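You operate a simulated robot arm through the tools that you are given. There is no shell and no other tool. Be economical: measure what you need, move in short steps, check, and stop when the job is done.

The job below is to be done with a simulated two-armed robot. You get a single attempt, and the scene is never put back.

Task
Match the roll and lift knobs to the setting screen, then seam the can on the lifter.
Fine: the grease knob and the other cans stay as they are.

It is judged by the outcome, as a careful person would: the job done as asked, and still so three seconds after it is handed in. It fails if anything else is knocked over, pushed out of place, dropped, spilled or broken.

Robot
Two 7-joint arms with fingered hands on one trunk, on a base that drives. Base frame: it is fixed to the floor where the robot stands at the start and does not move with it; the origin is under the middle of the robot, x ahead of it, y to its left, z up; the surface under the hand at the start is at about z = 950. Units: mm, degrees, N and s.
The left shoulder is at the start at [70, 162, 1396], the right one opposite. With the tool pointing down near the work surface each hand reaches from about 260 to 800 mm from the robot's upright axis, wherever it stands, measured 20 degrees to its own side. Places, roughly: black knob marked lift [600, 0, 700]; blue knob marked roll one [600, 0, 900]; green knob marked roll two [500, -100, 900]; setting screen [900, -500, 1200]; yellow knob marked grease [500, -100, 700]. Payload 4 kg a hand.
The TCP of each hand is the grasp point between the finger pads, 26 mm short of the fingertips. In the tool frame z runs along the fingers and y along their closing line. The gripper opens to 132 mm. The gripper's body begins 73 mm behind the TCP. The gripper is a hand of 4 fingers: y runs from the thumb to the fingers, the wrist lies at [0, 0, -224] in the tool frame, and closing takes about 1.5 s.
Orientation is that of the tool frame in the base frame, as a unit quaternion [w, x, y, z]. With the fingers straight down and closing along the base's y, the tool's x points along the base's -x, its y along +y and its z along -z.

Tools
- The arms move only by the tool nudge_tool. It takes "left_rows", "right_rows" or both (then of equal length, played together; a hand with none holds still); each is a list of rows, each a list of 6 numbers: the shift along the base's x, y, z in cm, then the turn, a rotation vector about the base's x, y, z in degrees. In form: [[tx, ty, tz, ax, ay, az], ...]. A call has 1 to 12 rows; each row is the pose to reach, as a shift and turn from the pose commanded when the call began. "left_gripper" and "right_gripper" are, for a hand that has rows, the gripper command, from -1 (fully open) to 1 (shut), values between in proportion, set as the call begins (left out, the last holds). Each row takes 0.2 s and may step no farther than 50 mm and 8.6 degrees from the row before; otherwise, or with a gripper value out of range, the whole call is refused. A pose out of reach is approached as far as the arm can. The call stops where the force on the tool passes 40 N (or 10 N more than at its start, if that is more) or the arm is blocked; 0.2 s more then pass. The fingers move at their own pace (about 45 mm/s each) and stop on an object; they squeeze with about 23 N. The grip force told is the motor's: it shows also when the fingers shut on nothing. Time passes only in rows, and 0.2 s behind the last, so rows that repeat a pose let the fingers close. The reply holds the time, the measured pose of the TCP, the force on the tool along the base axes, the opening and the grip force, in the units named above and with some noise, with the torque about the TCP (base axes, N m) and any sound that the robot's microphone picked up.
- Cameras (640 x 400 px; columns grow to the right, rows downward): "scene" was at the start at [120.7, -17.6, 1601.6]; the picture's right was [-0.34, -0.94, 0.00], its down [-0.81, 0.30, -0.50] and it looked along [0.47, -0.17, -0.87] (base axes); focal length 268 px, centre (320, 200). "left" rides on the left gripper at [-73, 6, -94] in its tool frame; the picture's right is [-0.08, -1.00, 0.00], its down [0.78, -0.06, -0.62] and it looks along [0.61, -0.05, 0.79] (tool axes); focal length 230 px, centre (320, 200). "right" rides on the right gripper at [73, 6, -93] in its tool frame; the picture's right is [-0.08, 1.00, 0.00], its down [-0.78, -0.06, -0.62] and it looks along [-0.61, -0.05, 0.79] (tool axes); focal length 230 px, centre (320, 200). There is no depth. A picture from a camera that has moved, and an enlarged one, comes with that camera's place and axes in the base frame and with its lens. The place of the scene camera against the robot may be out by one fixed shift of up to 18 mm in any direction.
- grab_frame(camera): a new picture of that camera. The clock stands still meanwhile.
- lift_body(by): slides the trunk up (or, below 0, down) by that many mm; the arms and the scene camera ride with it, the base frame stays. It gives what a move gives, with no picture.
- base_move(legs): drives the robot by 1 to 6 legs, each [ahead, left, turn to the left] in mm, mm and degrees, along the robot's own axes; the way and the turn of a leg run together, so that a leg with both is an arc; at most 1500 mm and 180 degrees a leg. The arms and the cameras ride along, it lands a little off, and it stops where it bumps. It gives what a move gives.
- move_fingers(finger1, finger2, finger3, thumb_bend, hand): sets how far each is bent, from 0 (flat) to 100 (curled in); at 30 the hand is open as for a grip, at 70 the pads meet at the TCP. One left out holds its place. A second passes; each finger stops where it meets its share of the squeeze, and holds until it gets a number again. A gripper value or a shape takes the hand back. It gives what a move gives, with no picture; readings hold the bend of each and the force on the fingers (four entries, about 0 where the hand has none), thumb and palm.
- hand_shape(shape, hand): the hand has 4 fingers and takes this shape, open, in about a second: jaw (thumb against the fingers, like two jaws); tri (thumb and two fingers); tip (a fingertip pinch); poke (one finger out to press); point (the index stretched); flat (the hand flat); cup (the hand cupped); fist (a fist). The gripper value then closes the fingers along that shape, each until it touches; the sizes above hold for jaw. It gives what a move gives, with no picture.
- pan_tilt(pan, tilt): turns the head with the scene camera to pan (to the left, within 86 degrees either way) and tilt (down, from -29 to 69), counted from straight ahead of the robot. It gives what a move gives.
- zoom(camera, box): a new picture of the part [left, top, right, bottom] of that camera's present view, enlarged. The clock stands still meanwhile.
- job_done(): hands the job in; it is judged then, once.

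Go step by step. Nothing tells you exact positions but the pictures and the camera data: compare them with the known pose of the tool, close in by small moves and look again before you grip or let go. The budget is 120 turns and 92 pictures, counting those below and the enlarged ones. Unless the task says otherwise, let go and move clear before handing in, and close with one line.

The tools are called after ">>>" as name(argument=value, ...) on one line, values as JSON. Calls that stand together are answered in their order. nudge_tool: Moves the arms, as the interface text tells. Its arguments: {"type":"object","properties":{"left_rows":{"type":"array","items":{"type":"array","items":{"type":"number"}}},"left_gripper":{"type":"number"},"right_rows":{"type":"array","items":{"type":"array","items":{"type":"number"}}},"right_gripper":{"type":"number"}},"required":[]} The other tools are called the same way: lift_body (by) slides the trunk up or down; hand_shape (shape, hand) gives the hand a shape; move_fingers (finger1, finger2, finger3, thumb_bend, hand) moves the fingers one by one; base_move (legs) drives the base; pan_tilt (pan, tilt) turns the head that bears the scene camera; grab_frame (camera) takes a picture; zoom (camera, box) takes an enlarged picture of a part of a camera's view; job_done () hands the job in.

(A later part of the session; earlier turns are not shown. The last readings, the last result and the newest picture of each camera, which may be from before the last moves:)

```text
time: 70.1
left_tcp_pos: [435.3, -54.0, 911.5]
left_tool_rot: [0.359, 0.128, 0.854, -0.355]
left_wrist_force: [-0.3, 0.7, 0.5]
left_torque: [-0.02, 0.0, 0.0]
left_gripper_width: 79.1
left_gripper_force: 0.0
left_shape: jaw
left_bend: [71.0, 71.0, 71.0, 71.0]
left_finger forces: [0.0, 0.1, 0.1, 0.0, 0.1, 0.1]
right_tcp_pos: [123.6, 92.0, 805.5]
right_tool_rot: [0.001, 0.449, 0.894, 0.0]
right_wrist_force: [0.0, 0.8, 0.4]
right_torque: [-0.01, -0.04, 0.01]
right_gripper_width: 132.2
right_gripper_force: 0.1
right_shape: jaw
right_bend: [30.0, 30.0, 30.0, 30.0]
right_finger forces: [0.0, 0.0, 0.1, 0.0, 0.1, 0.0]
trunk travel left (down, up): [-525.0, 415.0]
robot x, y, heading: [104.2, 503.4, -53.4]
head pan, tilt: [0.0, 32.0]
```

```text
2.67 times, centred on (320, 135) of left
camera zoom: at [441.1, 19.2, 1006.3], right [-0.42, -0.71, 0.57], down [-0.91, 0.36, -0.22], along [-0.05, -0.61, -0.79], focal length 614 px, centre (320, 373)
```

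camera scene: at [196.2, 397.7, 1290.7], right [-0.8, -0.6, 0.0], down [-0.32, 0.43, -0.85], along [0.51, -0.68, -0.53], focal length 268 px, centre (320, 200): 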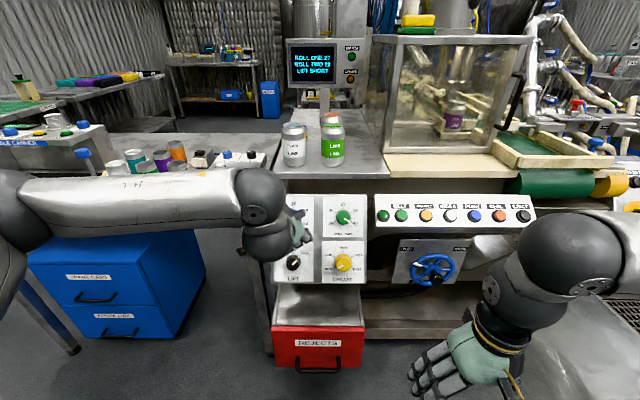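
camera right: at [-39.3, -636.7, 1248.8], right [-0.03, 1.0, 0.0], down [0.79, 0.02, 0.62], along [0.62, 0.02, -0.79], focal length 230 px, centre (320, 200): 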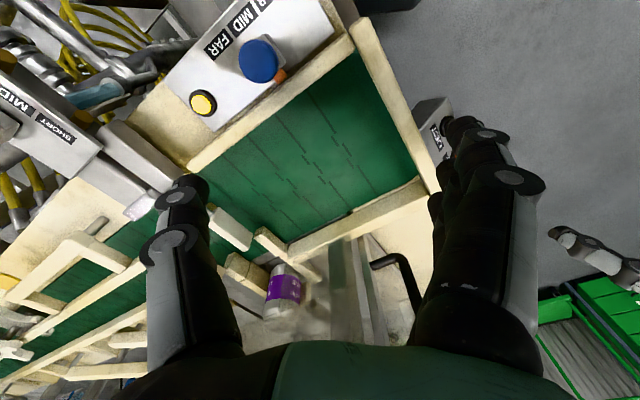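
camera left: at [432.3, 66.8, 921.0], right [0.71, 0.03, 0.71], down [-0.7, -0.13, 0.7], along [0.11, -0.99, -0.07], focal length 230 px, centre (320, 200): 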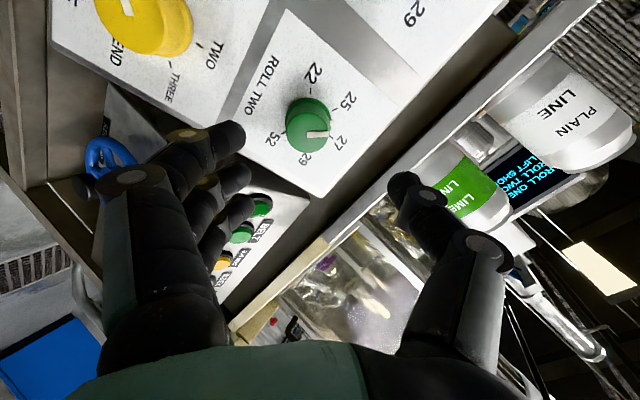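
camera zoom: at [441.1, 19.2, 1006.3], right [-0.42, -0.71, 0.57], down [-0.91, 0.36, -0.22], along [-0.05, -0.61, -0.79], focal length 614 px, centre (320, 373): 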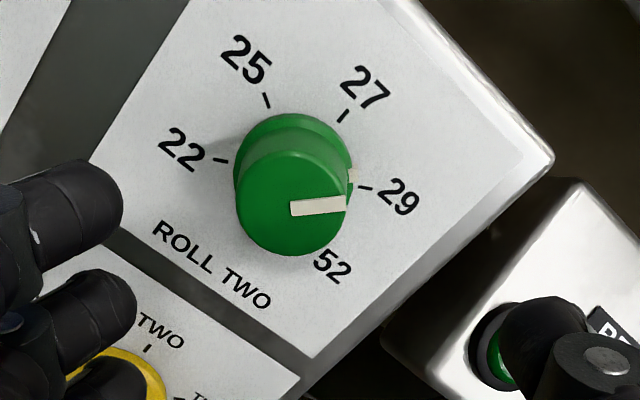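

Green is ~12° short of 29. Rolling back 15°, regripping, and turning 12–13° more.

>>> nudge_tool(left_rows=[[0, 0, 0, -3.9, 5.25, 3.68], [0, 0, 0, -7.75, 10.5, 7.35], [1.2, -1.42, -1.0, -7.75, 10.5, 7.35], [2.4, -2.84, -2.0, -7.75, 10.5, 7.35], [3.6, -4.3, -3.1, -7.75, 10.5, 7.35], [4.67, -5.68, -4.1, -7.75, 10.5, 7.35]])

>>> nudge_tool(left_rows=[[0, 0, 0, 0, 0, 0], [0, 0, 0, 0, 0, 0], [0, 0, 0, 0, 0, 0], [0, 0, 0, 0, 0, 0], [0, 0, 0, 0, 0, 0], [0, 0, 0, 0, 0, 0], [0, 0, 0, 0, 0, 0]], left_gripper=1)

>>> nudge_tool(left_rows=[[-0.05, -0.01, 0, 3.4, -4.54, -3.2], [-0.12, -0.02, 0, 6.7, -9.1, -6.4], [-0.12, -0.02, 0, 6.7, -9.1, -6.4]])

```text
time: 71.5
left_tcp_pos: [482.0, -112.1, 869.5]
left_tool_rot: [0.307, 0.016, 0.864, -0.398]
left_wrist_force: [-0.5, 0.2, -0.1]
left_torque: [0.03, 0.01, 0.0]
left_gripper_width: 79.2
left_gripper_force: 0.1
left_shape: jaw
left_bend: [71.0, 71.0, 71.0, 71.0]
left_finger forces: [0.0, 0.1, 0.5, 0.0, 0.0, 0.0]
right_tcp_pos: [125.3, 92.8, 805.6]
right_tool_rot: [0.0, 0.449, 0.894, 0.001]
right_wrist_force: [-0.2, -0.3, -0.2]
right_torque: [-0.03, -0.01, 0.01]
right_gripper_width: 131.9
right_gripper_force: 0.0
right_shape: jaw
right_bend: [30.0, 30.0, 30.0, 30.0]
right_finger forces: [0.0, 0.1, 0.1, 0.0, 0.0, 0.0]
trunk travel left (down, up): [-525.0, 415.0]
robot x, y, heading: [105.5, 504.7, -53.5]
head pan, tilt: [0.0, 32.0]
```

```text
time: 73.1
left_tcp_pos: [478.7, -112.2, 873.0]
left_tool_rot: [0.308, 0.017, 0.862, -0.402]
left_wrist_force: [-5.7, -12.0, 24.7]
left_torque: [-0.65, -0.24, -0.3]
left_gripper_width: 15.6
left_gripper_force: 23.0
left_shape: jaw
left_bend: [76.0, 73.0, 75.0, 66.0]
left_finger forces: [0.1, 7.6, 2.5, 0.0, 44.1, 0.0]
right_tcp_pos: [123.2, 92.1, 805.9]
right_tool_rot: [0.0, 0.448, 0.894, 0.001]
right_wrist_force: [0.3, -0.5, 0.5]
right_torque: [0.0, -0.01, 0.02]
right_gripper_width: 132.0
right_gripper_force: 0.2
right_shape: jaw
right_bend: [30.0, 30.0, 30.0, 30.0]
right_finger forces: [0.0, 0.0, 0.0, 0.1, 0.1, 0.1]
trunk travel left (down, up): [-525.0, 415.0]
robot x, y, heading: [102.7, 501.4, -53.2]
head pan, tilt: [0.0, 32.0]
```

```text
time: 73.9
left_tcp_pos: [476.3, -111.9, 871.2]
left_tool_rot: [0.35, 0.115, 0.855, -0.364]
left_wrist_force: [-9.0, -16.4, 22.0]
left_torque: [-0.66, -0.19, -0.42]
left_gripper_width: 15.5
left_gripper_force: 23.0
left_shape: jaw
left_bend: [76.0, 73.0, 75.0, 65.0]
left_finger forces: [0.1, 7.2, 2.1, 0.0, 40.4, 0.0]
right_tcp_pos: [122.5, 92.4, 805.1]
right_tool_rot: [0.001, 0.448, 0.894, 0.001]
right_wrist_force: [0.1, -0.5, -0.3]
right_torque: [0.01, -0.02, -0.02]
right_gripper_width: 131.8
right_gripper_force: 0.1
right_shape: jaw
right_bend: [30.0, 30.0, 30.0, 30.0]
right_finger forces: [0.1, 0.0, 0.0, 0.0, 0.1, 0.0]
trunk travel left (down, up): [-525.0, 415.0]
robot x, y, heading: [102.8, 500.1, -53.5]
head pan, tilt: [0.0, 32.0]
```

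>>> zoom(camera="left", box=[220, 80, 420, 260])

```text
2.22 times, centred on (320, 170) of left
camera zoom: at [485.6, -38.2, 964.6], right [-0.39, -0.7, 0.59], down [-0.92, 0.34, -0.2], along [-0.06, -0.62, -0.78], focal length 511 px, centre (320, 267)
```

zoom: 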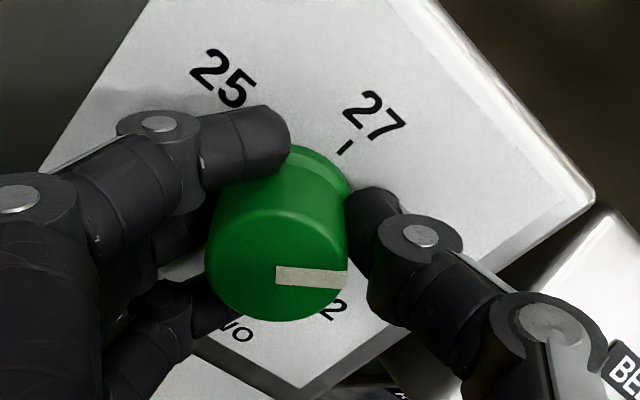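

Green is now within a few degrees of 29. I'll relieve the side load with a small extra turn, then release.

>>> nudge_tool(left_rows=[[-0.1, -0.17, 0.23, 1, -1.4, -1], [-0.2, -0.35, 0.46, 2, -2.8, -2], [-0.3, -0.5, 0.65, 2, -2.8, -2], [-0.3, -0.5, 0.65, 2, -2.8, -2]])

>>> nudge_tool(left_rows=[[0, 0, 0, 0, 0, 0], [0, 0, 0, 0, 0, 0], [0, 0, 0, 0, 0, 0], [0, 0, 0, 0, 0, 0], [0, 0, 0, 0, 0, 0], [-1.03, 1.4, 0.98, 0, 0, 0], [-2.07, 2.8, 1.96, 0, 0, 0], [-4.14, 5.6, 3.93, 0, 0, 0]], left_gripper=-0.2)

>>> zoom(camera="left", box=[240, 60, 400, 210])

```text
time: 74.9
left_tcp_pos: [475.7, -117.2, 872.6]
left_tool_rot: [0.361, 0.146, 0.853, -0.348]
left_wrist_force: [-14.1, -1.0, -1.4]
left_torque: [-0.01, 0.22, -0.14]
left_gripper_width: 16.2
left_gripper_force: 22.8
left_shape: jaw
left_bend: [76.0, 72.0, 75.0, 66.0]
left_finger forces: [0.0, 12.0, 9.0, 0.0, 27.9, 0.1]
right_tcp_pos: [124.6, 92.0, 803.9]
right_tool_rot: [0.001, 0.448, 0.894, 0.002]
right_wrist_force: [0.8, -0.1, -0.4]
right_torque: [0.01, 0.01, -0.01]
right_gripper_width: 131.9
right_gripper_force: 0.1
right_shape: jaw
right_bend: [30.0, 30.0, 30.0, 30.0]
right_finger forces: [0.0, 0.0, 0.1, 0.0, 0.0, 0.0]
trunk travel left (down, up): [-525.0, 415.0]
robot x, y, heading: [107.3, 509.8, -53.4]
head pan, tilt: [0.0, 32.0]
```

```text
time: 76.7
left_tcp_pos: [434.8, -60.0, 913.4]
left_tool_rot: [0.364, 0.144, 0.851, -0.351]
left_wrist_force: [-0.4, -0.3, 0.7]
left_torque: [0.01, 0.0, 0.01]
left_gripper_width: 79.0
left_gripper_force: 0.0
left_shape: jaw
left_bend: [71.0, 71.0, 71.0, 71.0]
left_finger forces: [0.1, 0.0, 0.0, 0.0, 0.0, 0.0]
right_tcp_pos: [124.4, 91.9, 804.8]
right_tool_rot: [0.0, 0.448, 0.894, 0.001]
right_wrist_force: [0.0, -0.5, 0.1]
right_torque: [-0.02, -0.01, -0.01]
right_gripper_width: 131.8
right_gripper_force: 0.0
right_shape: jaw
right_bend: [30.0, 30.0, 30.0, 30.0]
right_finger forces: [0.0, 0.0, 0.1, 0.1, 0.1, 0.1]
trunk travel left (down, up): [-525.0, 415.0]
robot x, y, heading: [105.5, 502.4, -53.6]
head pan, tilt: [0.0, 32.0]
```

```text
2.67 times, centred on (320, 135) of left
camera zoom: at [441.2, 9.2, 1009.7], right [-0.44, -0.71, 0.55], down [-0.9, 0.38, -0.23], along [-0.04, -0.59, -0.81], focal length 614 px, centre (320, 373)
```

zoom: 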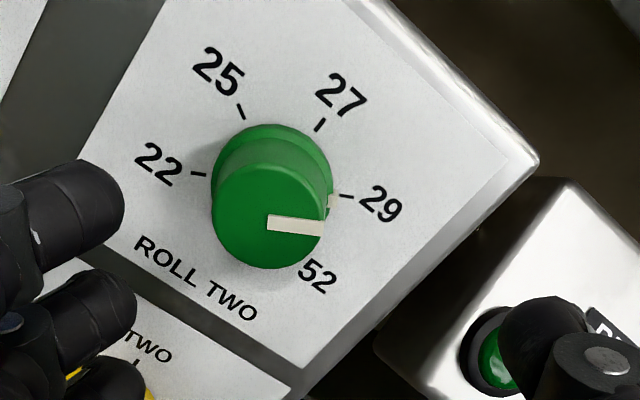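

Green is at 29 within a few degrees. Now I move down-left to the lift knob; first check the surroundings from the head camera.

>>> nudge_tool(left_rows=[[2.5, 2.8, -2.5, 0, 0, 0], [5, 5.6, -5.5, 0, 0, 0], [7.5, 9, -9, 0, 0, 0], [8.2, 14, -11.5, 0, 0, 0]])

>>> grab_frame(camera="left")

>>> zoom(camera="scene", box=[220, 150, 400, 300])

```text
refused: row 3 steps farther than a row can; nothing moved
```

```text
38 pictures are left
camera left: at [441.2, 9.2, 1009.7], right [-0.44, -0.71, 0.55], down [-0.9, 0.38, -0.23], along [-0.04, -0.59, -0.81], focal length 230 px, centre (320, 200)
```

left: 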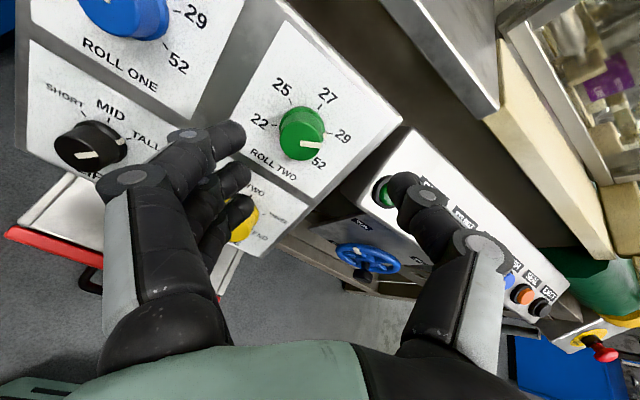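

```text
2.67 times, centred on (310, 225) of scene
camera zoom: at [194.7, 398.7, 1290.9], right [-0.8, -0.6, 0.0], down [-0.32, 0.42, -0.85], along [0.51, -0.68, -0.53], focal length 716 px, centre (347, 133)
```

zoom: 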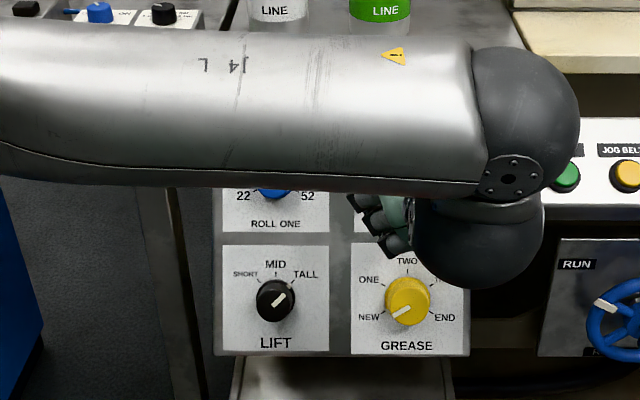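

The way is clear. Redoing the move in smaller steps.

>>> nudge_tool(left_rows=[[1.58, 2.8, -2.35, -1.2, 1.7, 1.2], [3.16, 5.6, -4.7, -2.5, 3.4, 2.4], [4.75, 8.4, -7.05, -3.7, 5.1, 3.6], [6.33, 11.2, -9.4, -5, 6.8, 4.8], [7.92, 14.04, -11.77, -6.2, 8.4, 5.9]])

>>> grab_frame(camera="left")

```text
time: 77.9
left_tcp_pos: [519.7, 81.4, 795.7]
left_tool_rot: [0.323, 0.053, 0.862, -0.386]
left_wrist_force: [-0.5, -0.2, 0.5]
left_torque: [0.0, 0.01, -0.02]
left_gripper_width: 78.9
left_gripper_force: 0.0
left_shape: jaw
left_bend: [71.0, 71.0, 71.0, 71.0]
left_finger forces: [0.0, 0.0, 0.0, 0.0, 0.1, 0.0]
right_tcp_pos: [125.7, 92.6, 805.4]
right_tool_rot: [-0.001, 0.449, 0.893, 0.0]
right_wrist_force: [-0.5, 0.7, -0.7]
right_torque: [0.02, 0.0, -0.02]
right_gripper_width: 132.0
right_gripper_force: 0.0
right_shape: jaw
right_bend: [30.0, 30.0, 30.0, 30.0]
right_finger forces: [0.1, 0.0, 0.0, 0.1, 0.0, 0.0]
trunk travel left (down, up): [-525.0, 415.0]
robot x, y, heading: [104.8, 504.4, -53.5]
head pan, tilt: [0.0, 32.0]
```

```text
36 pictures are left
camera left: at [530.9, 162.3, 882.0], right [-0.28, -0.68, 0.68], down [-0.96, 0.27, -0.13], along [-0.09, -0.68, -0.73], focal length 230 px, centre (320, 200)
```

left: 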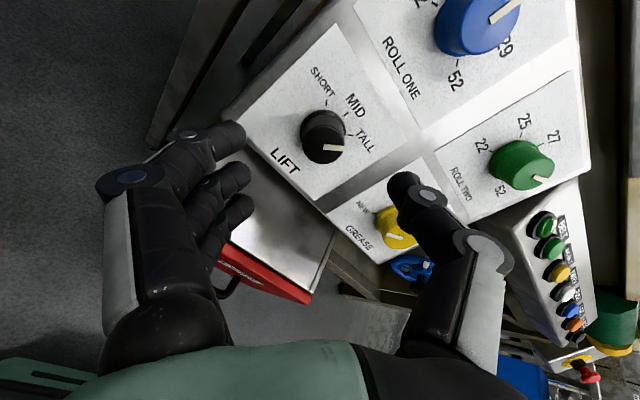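

The lift knob cap is at about [558, 20, 754]. Advancing onto it.

>>> nudge_tool(left_rows=[[0.8, -1.5, -0.9, 0, 0, 0], [1.6, -3.0, -1.8, 0, 0, 0], [2.4, -4.5, -2.7, 0, 0, 0], [3.24, -6.08, -3.56, 0, 0, 0]])

>>> grab_frame(camera="left")

```text
time: 78.9
left_tcp_pos: [549.6, 19.1, 761.2]
left_tool_rot: [0.325, 0.054, 0.862, -0.385]
left_wrist_force: [-0.8, -0.9, 0.1]
left_torque: [-0.01, -0.01, 0.0]
left_gripper_width: 78.8
left_gripper_force: 0.1
left_shape: jaw
left_bend: [71.0, 71.0, 71.0, 71.0]
left_finger forces: [0.1, 0.1, 0.0, 0.0, 0.0, 0.1]
right_tcp_pos: [125.5, 91.3, 804.0]
right_tool_rot: [-0.001, 0.449, 0.894, 0.002]
right_wrist_force: [0.4, 0.8, 0.4]
right_torque: [0.0, 0.03, 0.0]
right_gripper_width: 132.0
right_gripper_force: 0.1
right_shape: jaw
right_bend: [30.0, 30.0, 30.0, 30.0]
right_finger forces: [0.1, 0.0, 0.0, 0.0, 0.0, 0.0]
trunk travel left (down, up): [-525.0, 415.0]
robot x, y, heading: [104.8, 502.9, -53.4]
head pan, tilt: [0.0, 32.0]
```

```text
35 pictures are left
camera left: at [561.6, 100.4, 847.8], right [-0.28, -0.68, 0.67], down [-0.96, 0.27, -0.13], along [-0.09, -0.68, -0.73], focal length 230 px, centre (320, 200)
```

left: 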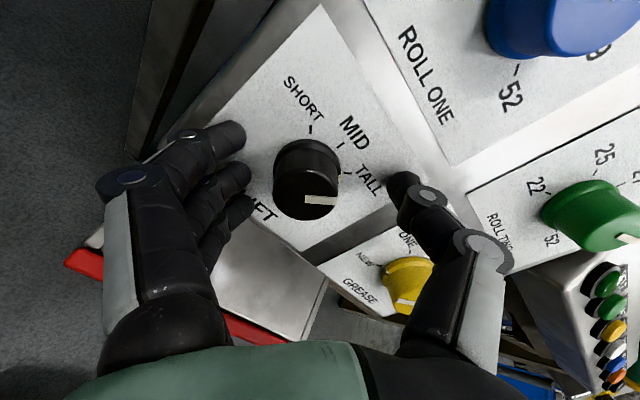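

>>> nudge_tool(left_rows=[[0, 0, 0, 0, 0, 0], [0, 0, 0, 0, 0, 0], [0, 0, 0, 0, 0, 0], [0, 0, 0, 0, 0, 0], [0, 0, 0, 0, 0, 0], [0, 0, 0, 0, 0, 0], [0, 0, 0, 0, 0, 0]], left_gripper=1)

```text
time: 80.5
left_tcp_pos: [549.4, 18.5, 763.1]
left_tool_rot: [0.324, 0.054, 0.862, -0.386]
left_wrist_force: [1.0, -5.4, 2.0]
left_torque: [-0.06, -0.04, 0.0]
left_gripper_width: 16.1
left_gripper_force: 23.2
left_shape: jaw
left_bend: [72.0, 73.0, 72.0, 70.0]
left_finger forces: [6.5, 8.9, 2.4, 0.1, 20.7, 0.0]
right_tcp_pos: [125.1, 91.2, 804.8]
right_tool_rot: [0.0, 0.448, 0.894, 0.001]
right_wrist_force: [0.7, -0.1, 0.8]
right_torque: [-0.02, 0.0, 0.02]
right_gripper_width: 132.1
right_gripper_force: 0.1
right_shape: jaw
right_bend: [30.0, 30.0, 30.0, 30.0]
right_finger forces: [0.0, 0.1, 0.1, 0.0, 0.1, 0.1]
trunk travel left (down, up): [-525.0, 415.0]
robot x, y, heading: [108.1, 502.5, -53.4]
head pan, tilt: [0.0, 32.0]
```

Balanced on all three fingers. Turning 90° anticlockwise about the knob's axis.

>>> nudge_tool(left_rows=[[0.06, 0.02, 0.03, -4.24, 5.73, 4.03], [0.12, 0.05, 0.05, -8.48, 11.46, 8.06], [0.18, 0.09, 0.07, -12.72, 17.19, 12.09], [0.25, 0.13, 0.07, -16.96, 22.92, 16.12], [0.3, 0.17, 0.07, -21.2, 28.65, 20.15], [0.36, 0.22, 0.06, -25.44, 34.38, 24.18], [0.4, 0.27, 0.04, -29.68, 40.11, 28.21], [0.45, 0.32, 0.01, -33.92, 45.84, 32.24], [0.48, 0.38, -0.03, -38.16, 51.57, 36.27], [0.51, 0.43, -0.07, -42.4, 57.3, 40.3], [0.53, 0.48, -0.12, -46.64, 63.03, 44.33], [0.53, 0.48, -0.12, -46.64, 63.03, 44.33]])

>>> zoom(camera="left", box=[220, 80, 420, 260])

```text
time: 83.1
left_tcp_pos: [554.8, 25.2, 759.4]
left_tool_rot: [-0.043, -0.573, 0.645, -0.503]
left_wrist_force: [19.9, 4.0, 10.3]
left_torque: [-0.17, -0.37, 0.32]
left_gripper_width: 14.9
left_gripper_force: 23.0
left_shape: jaw
left_bend: [72.0, 73.0, 73.0, 70.0]
left_finger forces: [6.3, 5.4, 2.1, 0.0, 29.7, 0.0]
right_tcp_pos: [125.8, 92.1, 805.0]
right_tool_rot: [0.0, 0.449, 0.894, 0.0]
right_wrist_force: [-0.1, -0.1, 0.3]
right_torque: [-0.02, 0.03, 0.0]
right_gripper_width: 132.2
right_gripper_force: 0.1
right_shape: jaw
right_bend: [30.0, 30.0, 30.0, 30.0]
right_finger forces: [0.0, 0.1, 0.0, 0.1, 0.1, 0.0]
trunk travel left (down, up): [-525.0, 415.0]
robot x, y, heading: [105.8, 504.6, -53.5]
head pan, tilt: [0.0, 32.0]
```

```text
2.22 times, centred on (320, 170) of left
camera zoom: at [528.7, 141.4, 757.0], right [0.81, 0.22, 0.55], down [-0.54, -0.11, 0.84], along [0.24, -0.97, 0.03], focal length 511 px, centre (320, 267)
```

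zoom: 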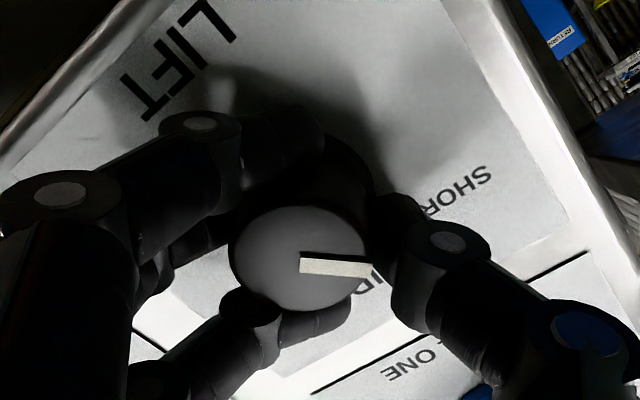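

>>> nudge_tool(left_rows=[[0.3, 0.07, 0.16, 0, 0, 0], [0.6, 0.13, 0.31, 0, 0, 0], [0.6, 0.13, 0.31, 0, 0, 0]])

```text
time: 83.9
left_tcp_pos: [558.1, 25.7, 760.5]
left_tool_rot: [-0.045, -0.571, 0.649, -0.501]
left_wrist_force: [7.3, 5.5, 0.0]
left_torque: [0.04, -0.08, 0.15]
left_gripper_width: 14.9
left_gripper_force: 23.4
left_shape: jaw
left_bend: [72.0, 73.0, 73.0, 70.0]
left_finger forces: [8.6, 8.6, 2.0, 0.1, 21.5, 0.0]
right_tcp_pos: [125.0, 91.4, 804.5]
right_tool_rot: [-0.001, 0.449, 0.893, 0.0]
right_wrist_force: [0.5, -0.9, 0.1]
right_torque: [0.0, -0.02, -0.02]
right_gripper_width: 131.6
right_gripper_force: 0.0
right_shape: jaw
right_bend: [30.0, 30.0, 30.0, 30.0]
right_finger forces: [0.1, 0.1, 0.0, 0.0, 0.1, 0.0]
trunk travel left (down, up): [-525.0, 415.0]
robot x, y, heading: [106.7, 506.9, -53.6]
head pan, tilt: [0.0, 32.0]
```

Side load is nearly gone. A touch more relief, then release and back off.

>>> nudge_tool(left_rows=[[0.25, 0.2, 0, 0, 0, 0], [0.25, 0.2, 0, 0, 0, 0]])

>>> nudge_tool(left_rows=[[0, 0, 0, 0, 0, 0], [0, 0, 0, 0, 0, 0], [0, 0, 0, 0, 0, 0], [0, 0, 0, 0, 0, 0], [0, 0, 0, 0, 0, 0], [-1.03, 1.4, 0.98, 0, 0, 0], [-2.07, 2.8, 1.96, 0, 0, 0], [-4.14, 5.6, 3.93, 0, 0, 0]], left_gripper=-0.2)

>>> zoom(camera="left", box=[240, 60, 400, 210])

```text
time: 84.5
left_tcp_pos: [558.8, 26.8, 762.7]
left_tool_rot: [-0.045, -0.571, 0.648, -0.502]
left_wrist_force: [-2.2, -1.3, -0.3]
left_torque: [0.04, 0.09, -0.03]
left_gripper_width: 14.8
left_gripper_force: 23.0
left_shape: jaw
left_bend: [72.0, 73.0, 73.0, 70.0]
left_finger forces: [7.3, 10.4, 3.3, 0.0, 17.9, 0.1]
right_tcp_pos: [124.8, 91.7, 804.4]
right_tool_rot: [0.0, 0.449, 0.894, 0.002]
right_wrist_force: [-0.7, 0.3, 0.5]
right_torque: [-0.01, 0.0, -0.02]
right_gripper_width: 132.1
right_gripper_force: 0.1
right_shape: jaw
right_bend: [30.0, 30.0, 30.0, 30.0]
right_finger forces: [0.0, 0.0, 0.0, 0.0, 0.0, 0.0]
trunk travel left (down, up): [-525.0, 415.0]
robot x, y, heading: [105.1, 506.8, -53.3]
head pan, tilt: [0.0, 32.0]
```

```text
time: 86.3
left_tcp_pos: [519.0, 84.3, 803.1]
left_tool_rot: [-0.043, -0.572, 0.647, -0.503]
left_wrist_force: [-0.2, 0.6, 0.3]
left_torque: [0.0, 0.0, 0.01]
left_gripper_width: 78.7
left_gripper_force: 0.1
left_shape: jaw
left_bend: [71.0, 71.0, 71.0, 71.0]
left_finger forces: [0.0, 0.1, 0.0, 0.0, 0.0, 0.0]
right_tcp_pos: [125.1, 91.7, 805.0]
right_tool_rot: [0.0, 0.449, 0.894, 0.001]
right_wrist_force: [0.1, 0.0, 0.6]
right_torque: [-0.03, -0.01, -0.02]
right_gripper_width: 132.1
right_gripper_force: 0.1
right_shape: jaw
right_bend: [30.0, 30.0, 30.0, 30.0]
right_finger forces: [0.1, 0.0, 0.0, 0.0, 0.0, 0.0]
trunk travel left (down, up): [-525.0, 415.0]
robot x, y, heading: [107.0, 505.7, -53.4]
head pan, tilt: [0.0, 32.0]
```

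```text
2.67 times, centred on (320, 135) of left
camera zoom: at [492.7, 200.5, 800.9], right [0.81, 0.21, 0.55], down [-0.54, -0.11, 0.83], along [0.23, -0.97, 0.03], focal length 614 px, centre (320, 373)
```

zoom: 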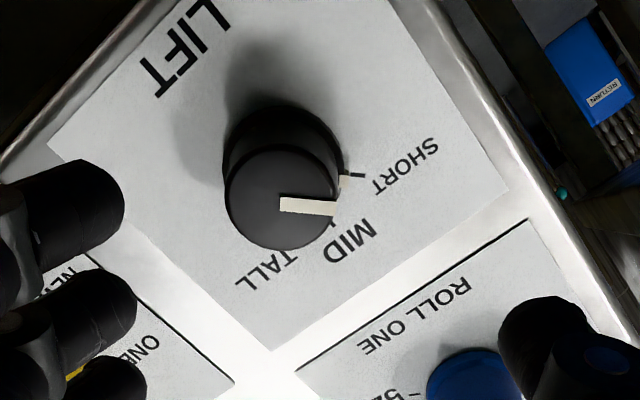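

Lift's mark sits at SHORT. I'll pull the left arm clear and check all knobs and the MATCH lamp frontally.

>>> nudge_tool(left_rows=[[-2, 3.5, 0, 0, 0, 0], [-2, 8, 0, 0, 0, 0], [-1, 12.5, 0, 0, 0, 0], [0, 17, -1, 0, 0, 0], [1, 21, -3, 0, 0, 0], [2, 25, -5, 0, 0, 0]])

>>> grab_frame(camera="scene")

>>> zoom(camera="scene", box=[265, 185, 375, 290])

>>> zoom(camera="scene", box=[280, 30, 380, 95])

```text
time: 87.7
left_tcp_pos: [523.6, 223.8, 770.5]
left_tool_rot: [-0.043, -0.572, 0.647, -0.503]
left_wrist_force: [-0.5, 0.4, -0.8]
left_torque: [0.0, -0.01, 0.01]
left_gripper_width: 79.1
left_gripper_force: 0.0
left_shape: jaw
left_bend: [71.0, 71.0, 71.0, 71.0]
left_finger forces: [0.0, 0.1, 0.0, 0.0, 0.0, 0.0]
left hand out of reach, approached as far as the arm can: row 3, 4, 5, 6
right_tcp_pos: [125.2, 90.7, 804.9]
right_tool_rot: [-0.001, 0.448, 0.894, 0.001]
right_wrist_force: [0.1, -0.4, 0.5]
right_torque: [-0.04, 0.01, 0.01]
right_gripper_width: 131.8
right_gripper_force: 0.1
right_shape: jaw
right_bend: [30.0, 30.0, 30.0, 30.0]
right_finger forces: [0.0, 0.0, 0.0, 0.1, 0.0, 0.0]
trunk travel left (down, up): [-525.0, 415.0]
robot x, y, heading: [101.3, 504.9, -53.3]
head pan, tilt: [0.0, 32.0]
```

```text
32 pictures are left
camera scene: at [196.1, 397.8, 1290.7], right [-0.8, -0.6, 0.0], down [-0.32, 0.43, -0.85], along [0.51, -0.68, -0.53], focal length 268 px, centre (320, 200)
```

scene: 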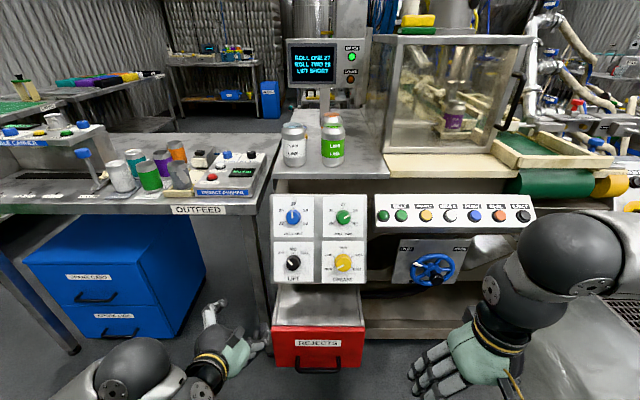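

```text
3.81 times, centred on (320, 238) of scene
camera zoom: at [196.1, 397.8, 1290.7], right [-0.8, -0.6, 0.0], down [-0.32, 0.43, -0.85], along [0.51, -0.68, -0.53], focal length 1023 px, centre (320, 57)
```

zoom: 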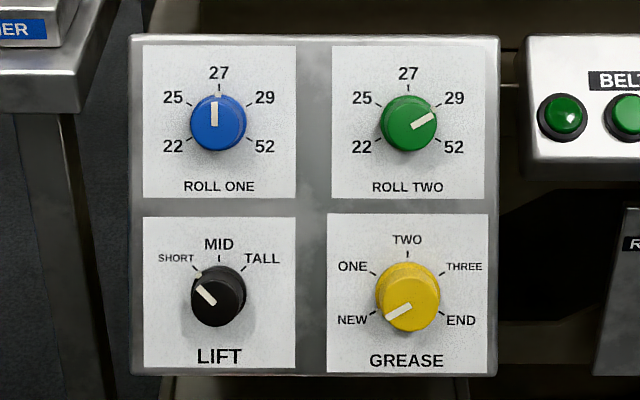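

```text
6.15 times, centred on (330, 62) of scene
camera zoom: at [196.1, 397.8, 1290.7], right [-0.8, -0.6, 0.0], down [-0.32, 0.43, -0.85], along [0.51, -0.68, -0.53], focal length 1653 px, centre (258, 1046)
```

zoom: 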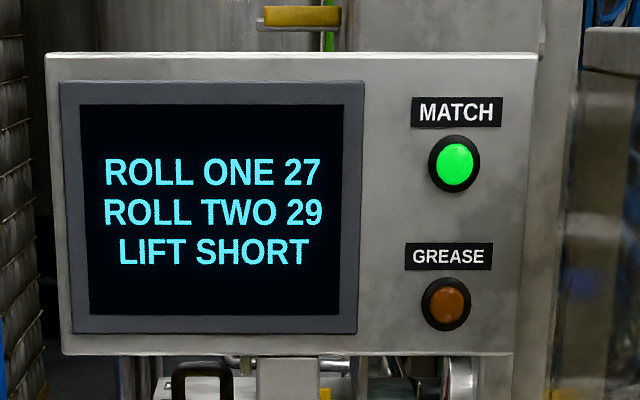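

The MATCH lamp is lit. Now check the guard, the can on the lifter, and the button box before pressing.

>>> zoom(camera="scene", box=[360, 20, 540, 165])

>>> zoom(camera="scene", box=[365, 185, 545, 295])

```text
2.76 times, centred on (450, 92) of scene
camera zoom: at [196.1, 397.8, 1290.7], right [-0.8, -0.6, 0.0], down [-0.32, 0.43, -0.85], along [0.51, -0.68, -0.53], focal length 741 px, centre (-39, 497)
```

zoom: 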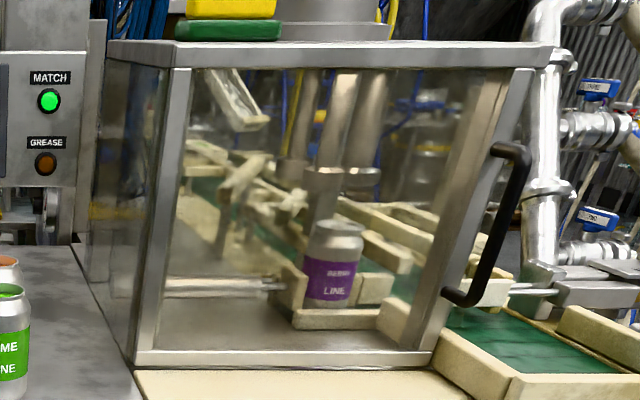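

```text
3.56 times, centred on (455, 240) of scene
camera zoom: at [196.1, 397.8, 1290.7], right [-0.8, -0.6, 0.0], down [-0.32, 0.43, -0.85], along [0.51, -0.68, -0.53], focal length 955 px, centre (-160, 58)
```

zoom: 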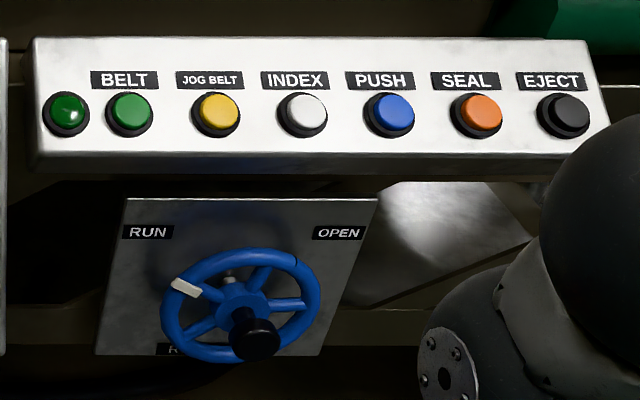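

The guard is closed, the BERRY can stands under the seaming head, and the wheel is on RUN. SEAL is at about [163, -370, 865], on a box facing mostly upward; I'll raise the trunk and slide right to reach it with the right hand in a poke shape.

>>> lift_body(by=200)

>>> base_move(legs=[[0, -300, 0], [40, 0, 0]])

>>> hand_shape(hand="right", shape="poke")

>>> pan_tilt(pan=-15, tilt=45)

>>> grab_frame(camera="scene")

>>> grab_frame(camera="right")

```text
time: 89.9
left_tcp_pos: [524.0, 224.8, 971.1]
left_tool_rot: [-0.044, -0.572, 0.647, -0.502]
left_wrist_force: [0.6, -0.4, -0.2]
left_torque: [0.0, 0.02, 0.03]
left_gripper_width: 78.9
left_gripper_force: 0.1
left_shape: jaw
left_bend: [71.0, 71.0, 71.0, 71.0]
left_finger forces: [0.0, 0.0, 0.0, 0.0, 0.0, 0.0]
right_tcp_pos: [125.8, 91.0, 1003.8]
right_tool_rot: [0.0, 0.448, 0.894, 0.001]
right_wrist_force: [-0.2, -0.7, 0.5]
right_torque: [0.0, -0.02, 0.02]
right_gripper_width: 131.7
right_gripper_force: 0.1
right_shape: jaw
right_bend: [30.0, 30.0, 30.0, 30.0]
right_finger forces: [0.1, 0.1, 0.1, 0.0, 0.0, 0.1]
trunk travel left (down, up): [-725.0, 215.0]
robot x, y, heading: [103.1, 507.8, -53.5]
head pan, tilt: [0.0, 32.0]
```

```text
time: 92.4
left_tcp_pos: [304.0, 16.2, 973.0]
left_tool_rot: [-0.043, -0.572, 0.646, -0.504]
left_wrist_force: [-0.6, 0.1, -0.4]
left_torque: [0.02, 0.03, -0.01]
left_gripper_width: 78.9
left_gripper_force: 0.2
left_shape: jaw
left_bend: [71.0, 71.0, 71.0, 71.0]
left_finger forces: [0.0, 0.0, 0.0, 0.0, 0.0, 0.0]
right_tcp_pos: [-94.7, -117.6, 1004.9]
right_tool_rot: [0.001, 0.448, 0.894, -0.001]
right_wrist_force: [0.6, 0.4, -0.2]
right_torque: [-0.03, -0.02, 0.01]
right_gripper_width: 131.8
right_gripper_force: 0.0
right_shape: jaw
right_bend: [30.0, 30.0, 30.0, 30.0]
right_finger forces: [0.0, 0.1, 0.1, 0.0, 0.1, 0.0]
trunk travel left (down, up): [-725.0, 215.0]
robot x, y, heading: [-113.2, 290.6, -53.3]
head pan, tilt: [0.0, 32.0]
```

```text
time: 93.3
left_tcp_pos: [304.4, 14.4, 970.7]
left_tool_rot: [-0.043, -0.572, 0.647, -0.502]
left_wrist_force: [-0.8, 0.4, 0.4]
left_torque: [0.0, 0.0, -0.03]
left_gripper_width: 79.0
left_gripper_force: 0.1
left_shape: jaw
left_bend: [71.0, 71.0, 71.0, 71.0]
left_finger forces: [0.1, 0.0, 0.0, 0.0, 0.1, 0.1]
right_tcp_pos: [-93.2, -119.6, 1004.1]
right_tool_rot: [0.0, 0.448, 0.894, 0.0]
right_wrist_force: [0.0, -0.1, 0.8]
right_torque: [-0.01, 0.01, 0.02]
right_gripper_width: 0.0
right_gripper_force: 0.0
right_shape: poke
right_bend: [100.0, 100.0, 100.0, 46.0]
right_finger forces: [0.1, 0.1, 0.0, 0.0, 0.0, 0.0]
trunk travel left (down, up): [-725.0, 215.0]
robot x, y, heading: [-110.2, 293.8, -52.9]
head pan, tilt: [0.0, 32.0]
```

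```text
time: 94.1
left_tcp_pos: [304.6, 12.1, 971.6]
left_tool_rot: [-0.043, -0.573, 0.647, -0.502]
left_wrist_force: [-0.4, 0.3, -0.4]
left_torque: [0.0, 0.03, 0.02]
left_gripper_width: 79.1
left_gripper_force: 0.1
left_shape: jaw
left_bend: [71.0, 71.0, 71.0, 71.0]
left_finger forces: [0.1, 0.0, 0.0, 0.1, 0.0, 0.0]
right_tcp_pos: [-93.8, -120.4, 1004.3]
right_tool_rot: [-0.001, 0.447, 0.894, 0.001]
right_wrist_force: [0.2, 1.1, -0.1]
right_torque: [-0.02, 0.02, -0.01]
right_gripper_width: 0.1
right_gripper_force: 0.2
right_shape: poke
right_bend: [100.0, 100.0, 100.0, 46.0]
right_finger forces: [0.0, 0.1, 0.0, 0.1, 0.0, 0.0]
trunk travel left (down, up): [-725.0, 215.0]
robot x, y, heading: [-113.3, 291.0, -53.3]
head pan, tilt: [-15.0, 45.0]
```

```text
27 pictures are left
camera scene: at [-46.7, 182.4, 1471.3], right [-0.93, -0.37, 0.0], down [-0.26, 0.66, -0.71], along [0.26, -0.66, -0.71], focal length 268 px, centre (320, 200)
```

scene: 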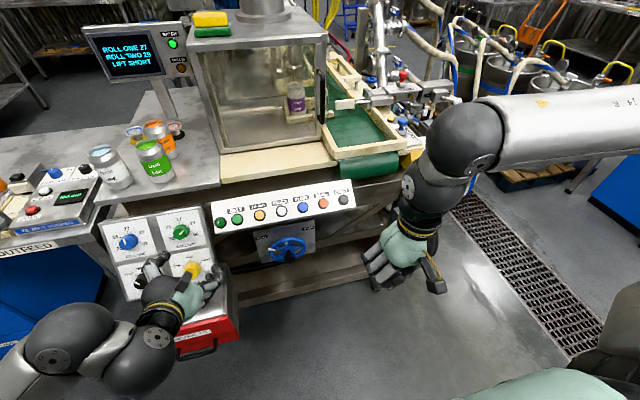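

```text
26 pictures are left
camera right: at [-133.3, -58.7, 1098.8], right [0.84, 0.54, 0.0], down [0.42, -0.67, 0.62], along [0.33, -0.52, -0.79], focal length 230 px, centre (320, 200)
```

right: 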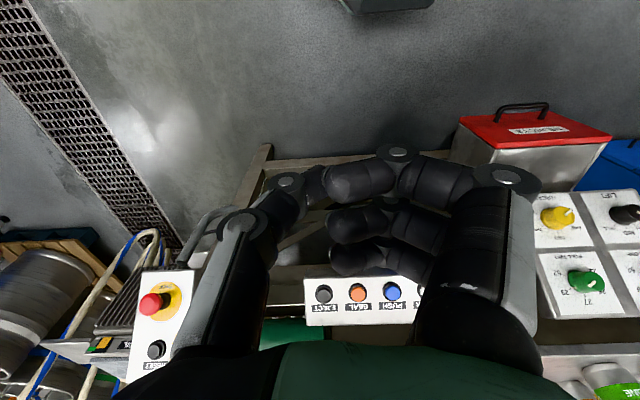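

The poke shape leaves no finger clearly stretched forward; I'll try the "point" shape, which stretches the index.

>>> hand_shape(hand="right", shape="point")

>>> grab_frame(camera="right")

>>> zoom(camera="scene", box=[200, 150, 480, 320])

```text
time: 95.0
left_tcp_pos: [304.5, 13.5, 971.1]
left_tool_rot: [-0.044, -0.573, 0.646, -0.502]
left_wrist_force: [-0.3, 0.6, 0.3]
left_torque: [0.02, -0.03, 0.03]
left_gripper_width: 79.1
left_gripper_force: 0.0
left_shape: jaw
left_bend: [71.0, 71.0, 71.0, 71.0]
left_finger forces: [0.0, 0.0, 0.1, 0.0, 0.0, 0.0]
right_tcp_pos: [-93.9, -121.1, 1005.8]
right_tool_rot: [-0.001, 0.448, 0.894, 0.001]
right_wrist_force: [0.1, -0.3, 0.4]
right_torque: [0.01, -0.01, 0.02]
right_gripper_width: 126.2
right_gripper_force: 0.1
right_shape: point
right_bend: [28.0, 100.0, 100.0, 54.0]
right_finger forces: [0.0, 0.0, 0.0, 0.0, 0.0, 0.1]
trunk travel left (down, up): [-725.0, 215.0]
robot x, y, heading: [-116.3, 294.2, -53.2]
head pan, tilt: [-15.0, 45.0]
```

```text
25 pictures are left
camera right: at [-133.4, -58.6, 1098.9], right [0.84, 0.54, 0.0], down [0.42, -0.67, 0.62], along [0.33, -0.52, -0.79], focal length 230 px, centre (320, 200)
```

right: 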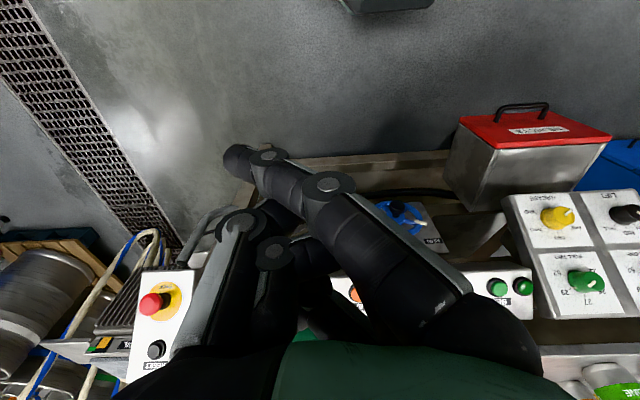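

```text
2.29 times, centred on (340, 235) of scene
camera zoom: at [-46.9, 182.5, 1471.2], right [-0.93, -0.37, 0.0], down [-0.26, 0.66, -0.71], along [0.26, -0.66, -0.71], focal length 614 px, centre (274, 120)
```

zoom: 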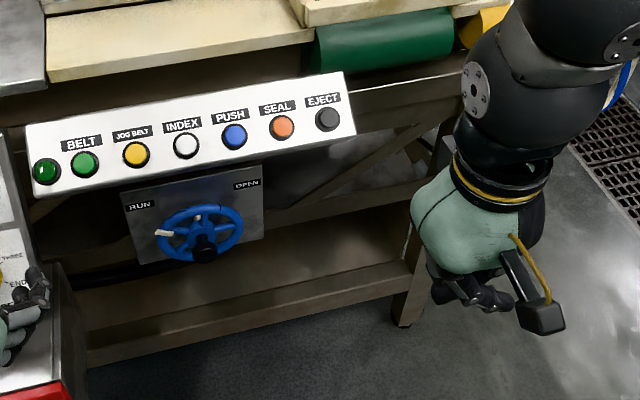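

The index crosses over sideways in this shape. Instead I'll make a centred pinch: middle finger and thumb meeting at the TCP, with the other two curled away.

>>> hand_shape(hand="right", shape="jaw")

>>> move_fingers(hand="right", finger1=100, finger2=70, finger3=100, thumb_bend=70)

>>> grab_frame(camera="right")

```text
time: 95.9
left_tcp_pos: [304.0, 14.3, 970.8]
left_tool_rot: [-0.043, -0.572, 0.647, -0.503]
left_wrist_force: [0.1, 0.2, -0.2]
left_torque: [-0.03, 0.01, -0.01]
left_gripper_width: 78.7
left_gripper_force: 0.1
left_shape: jaw
left_bend: [71.0, 71.0, 71.0, 71.0]
left_finger forces: [0.0, 0.0, 0.0, 0.0, 0.0, 0.0]
right_tcp_pos: [-94.7, -120.1, 1005.1]
right_tool_rot: [-0.001, 0.448, 0.894, 0.001]
right_wrist_force: [-0.9, -0.2, 0.1]
right_torque: [0.02, 0.0, -0.02]
right_gripper_width: 131.8
right_gripper_force: 0.1
right_shape: jaw
right_bend: [30.0, 30.0, 30.0, 30.0]
right_finger forces: [0.0, 0.0, 0.0, 0.0, 0.1, 0.0]
trunk travel left (down, up): [-725.0, 215.0]
robot x, y, heading: [-117.4, 295.1, -53.3]
head pan, tilt: [-15.0, 45.0]
```

```text
time: 96.9
left_tcp_pos: [304.9, 14.7, 972.8]
left_tool_rot: [-0.043, -0.572, 0.647, -0.502]
left_wrist_force: [0.5, 0.0, 0.2]
left_torque: [-0.01, -0.01, 0.0]
left_gripper_width: 79.0
left_gripper_force: 0.1
left_shape: jaw
left_bend: [71.0, 71.0, 71.0, 71.0]
left_finger forces: [0.1, 0.0, 0.1, 0.0, 0.1, 0.0]
right_tcp_pos: [-93.4, -120.4, 1005.0]
right_tool_rot: [-0.001, 0.448, 0.894, 0.001]
right_wrist_force: [0.3, 0.6, -0.4]
right_torque: [-0.04, 0.03, 0.01]
right_gripper_width: 39.2
right_gripper_force: 0.1
right_shape: fingers
right_bend: [100.0, 70.0, 100.0, 70.0]
right_finger forces: [0.0, 0.0, 0.0, 0.0, 0.0, 0.0]
trunk travel left (down, up): [-725.0, 215.0]
robot x, y, heading: [-115.0, 290.2, -53.6]
head pan, tilt: [-15.0, 45.0]
```

```text
23 pictures are left
camera right: at [-133.4, -58.7, 1098.9], right [0.84, 0.54, 0.0], down [0.42, -0.67, 0.62], along [0.33, -0.52, -0.79], focal length 230 px, centre (320, 200)
```

right: 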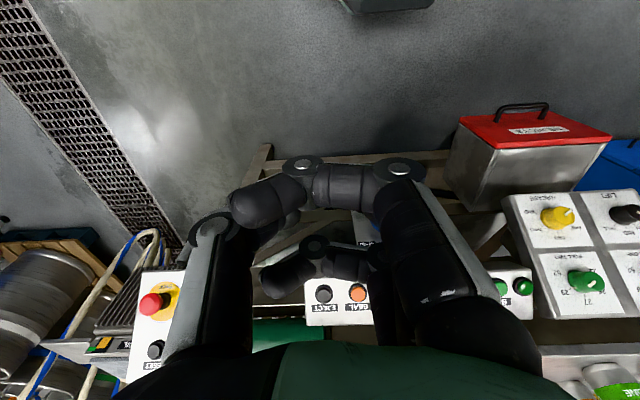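

Simplest is the closed jaw with all fingertips together as the pressing tip. I'll close it and look where the tips are.

>>> nudge_tool(right_rows=[[0, 0, 0, 0, 0, 0], [0, 0, 0, 0, 0, 0], [0, 0, 0, 0, 0, 0], [0, 0, 0, 0, 0, 0], [0, 0, 0, 0, 0, 0], [0, 0, 0, 0, 0, 0], [0, 0, 0, 0, 0, 0]], right_gripper=1)

>>> grab_frame(camera="right")

```text
time: 98.5
left_tcp_pos: [305.1, 14.3, 972.1]
left_tool_rot: [-0.044, -0.572, 0.647, -0.502]
left_wrist_force: [-0.7, -0.3, 0.5]
left_torque: [-0.01, 0.02, 0.01]
left_gripper_width: 79.0
left_gripper_force: 0.0
left_shape: jaw
left_bend: [71.0, 71.0, 71.0, 71.0]
left_finger forces: [0.1, 0.1, 0.1, 0.1, 0.0, 0.1]
right_tcp_pos: [-94.0, -119.8, 1005.2]
right_tool_rot: [0.0, 0.448, 0.894, 0.001]
right_wrist_force: [-0.8, 0.1, 0.9]
right_torque: [-0.01, 0.02, -0.03]
right_gripper_width: 0.0
right_gripper_force: 22.8
right_shape: jaw
right_bend: [68.0, 58.0, 68.0, 65.0]
right_finger forces: [0.0, 0.0, 0.0, 0.1, 0.0, 0.1]
trunk travel left (down, up): [-725.0, 215.0]
robot x, y, heading: [-115.7, 296.1, -53.2]
head pan, tilt: [-15.0, 45.0]
```

```text
22 pictures are left
camera right: at [-133.4, -58.7, 1098.9], right [0.84, 0.54, 0.0], down [0.42, -0.67, 0.62], along [0.33, -0.52, -0.79], focal length 230 px, centre (320, 200)
```

right: 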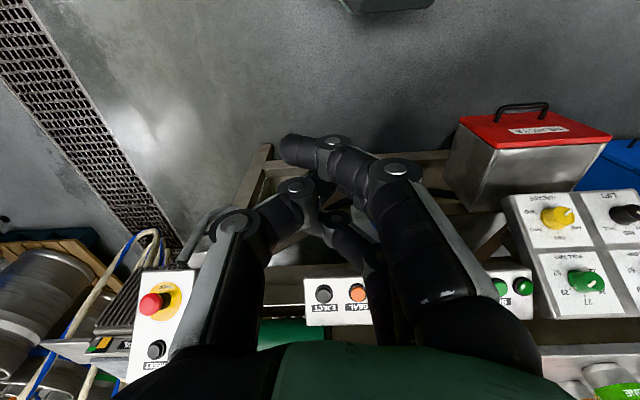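

The far finger's tip sits ~22 mm beyond the TCP line, so with the hand vertical it touches the sloping button first. SEAL is at about [155, -373, 860]; moving above it and checking.

>>> nudge_tool(right_rows=[[3, -2.8, 0, 0, 0, 0], [6, -5.6, 0, 0, 0, 0], [9, -8.5, 0, 0, 0, 0], [12, -11.3, 0, 0, 0, 0], [15, -14.1, 0, 0, 0, 0], [18, -17, -1, 0, 0, 0], [21, -19.8, -2, 0, 0, 0], [24.4, -22.9, -4, 0, 0, 0]])

>>> grab_frame(camera="right")

>>> zoom(camera="scene", box=[200, 100, 440, 260])

```text
refused: row 8 steps farther than a row can; nothing moved
```

```text
21 pictures are left
camera right: at [-133.4, -58.7, 1098.9], right [0.84, 0.54, 0.0], down [0.42, -0.67, 0.62], along [0.33, -0.52, -0.79], focal length 230 px, centre (320, 200)
```

right: 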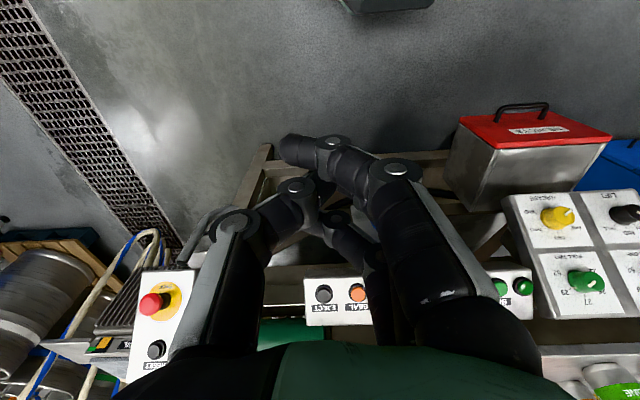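

```text
2.50 times, centred on (320, 180) of scene
camera zoom: at [-46.9, 182.5, 1471.2], right [-0.93, -0.37, 0.0], down [-0.26, 0.66, -0.71], along [0.26, -0.66, -0.71], focal length 671 px, centre (320, 250)
```

zoom: 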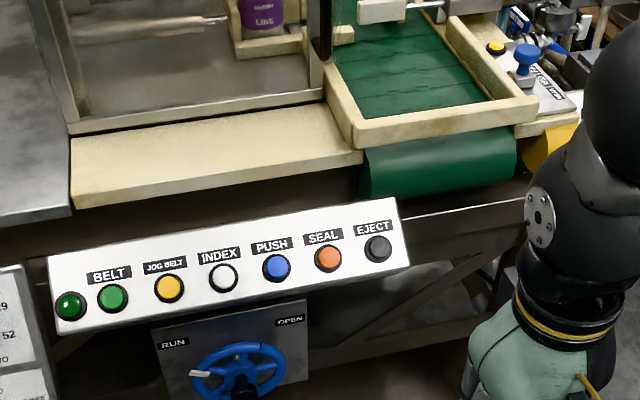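

One step was too long; repeating with even steps.

>>> nudge_tool(right_rows=[[2.7, -2.5, 0, 0, 0, 0], [5.4, -5.1, 0, 0, 0, 0], [8.1, -7.6, 0, 0, 0, 0], [10.8, -10.2, 0, 0, 0, 0], [13.6, -12.7, 0, 0, 0, 0], [16.3, -15.3, -1, 0, 0, 0], [19, -17.8, -2, 0, 0, 0], [21.7, -20.4, -3, 0, 0, 0], [24.4, -22.9, -4, 0, 0, 0]])

>>> grab_frame(camera="right")

>>> zoom(camera="scene", box=[200, 100, 440, 260])

```text
time: 100.5
left_tcp_pos: [304.3, 13.4, 971.5]
left_tool_rot: [-0.043, -0.572, 0.647, -0.503]
left_wrist_force: [-0.5, 0.1, -0.1]
left_torque: [0.02, 0.01, 0.03]
left_gripper_width: 79.1
left_gripper_force: 0.1
left_shape: jaw
left_bend: [71.0, 71.0, 71.0, 71.0]
left_finger forces: [0.1, 0.0, 0.0, 0.0, 0.1, 0.1]
right_tcp_pos: [47.6, -303.0, 991.7]
right_tool_rot: [0.001, 0.448, 0.894, 0.001]
right_wrist_force: [0.2, -0.8, -0.1]
right_torque: [0.04, 0.0, 0.01]
right_gripper_width: 0.2
right_gripper_force: 22.4
right_shape: jaw
right_bend: [68.0, 58.0, 68.0, 65.0]
right_finger forces: [0.1, 0.1, 0.0, 0.1, 0.0, 0.0]
right hand out of reach, approached as far as the arm can: row 6, 7, 8, 9
trunk travel left (down, up): [-725.0, 215.0]
robot x, y, heading: [-113.4, 294.5, -53.4]
head pan, tilt: [-15.0, 45.0]
```

```text
19 pictures are left
camera right: at [8.0, -241.5, 1084.5], right [0.84, 0.54, 0.0], down [0.42, -0.67, 0.62], along [0.33, -0.52, -0.79], focal length 230 px, centre (320, 200)
```

right: 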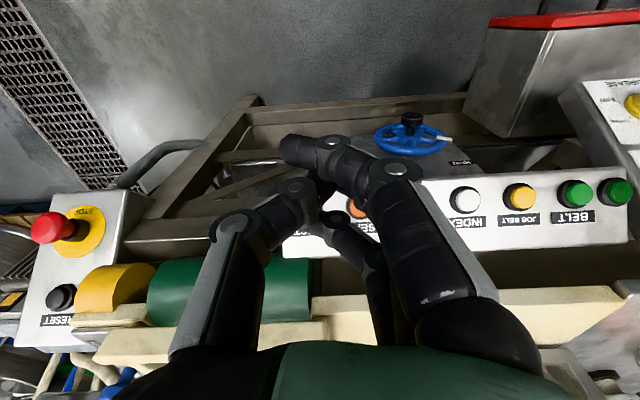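

```text
2.50 times, centred on (320, 180) of scene
camera zoom: at [-47.0, 182.4, 1471.2], right [-0.93, -0.37, 0.0], down [-0.26, 0.66, -0.71], along [0.26, -0.66, -0.71], focal length 671 px, centre (320, 250)
```

zoom: 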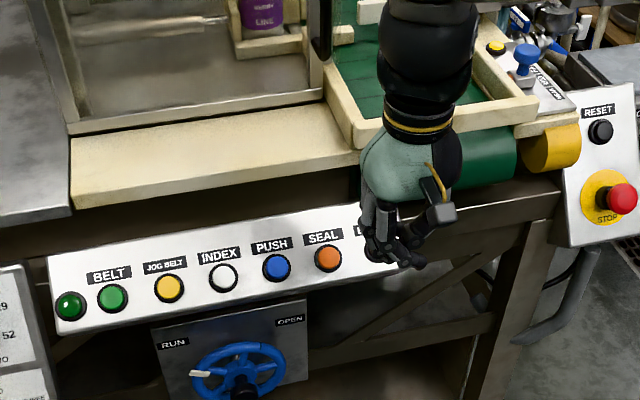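

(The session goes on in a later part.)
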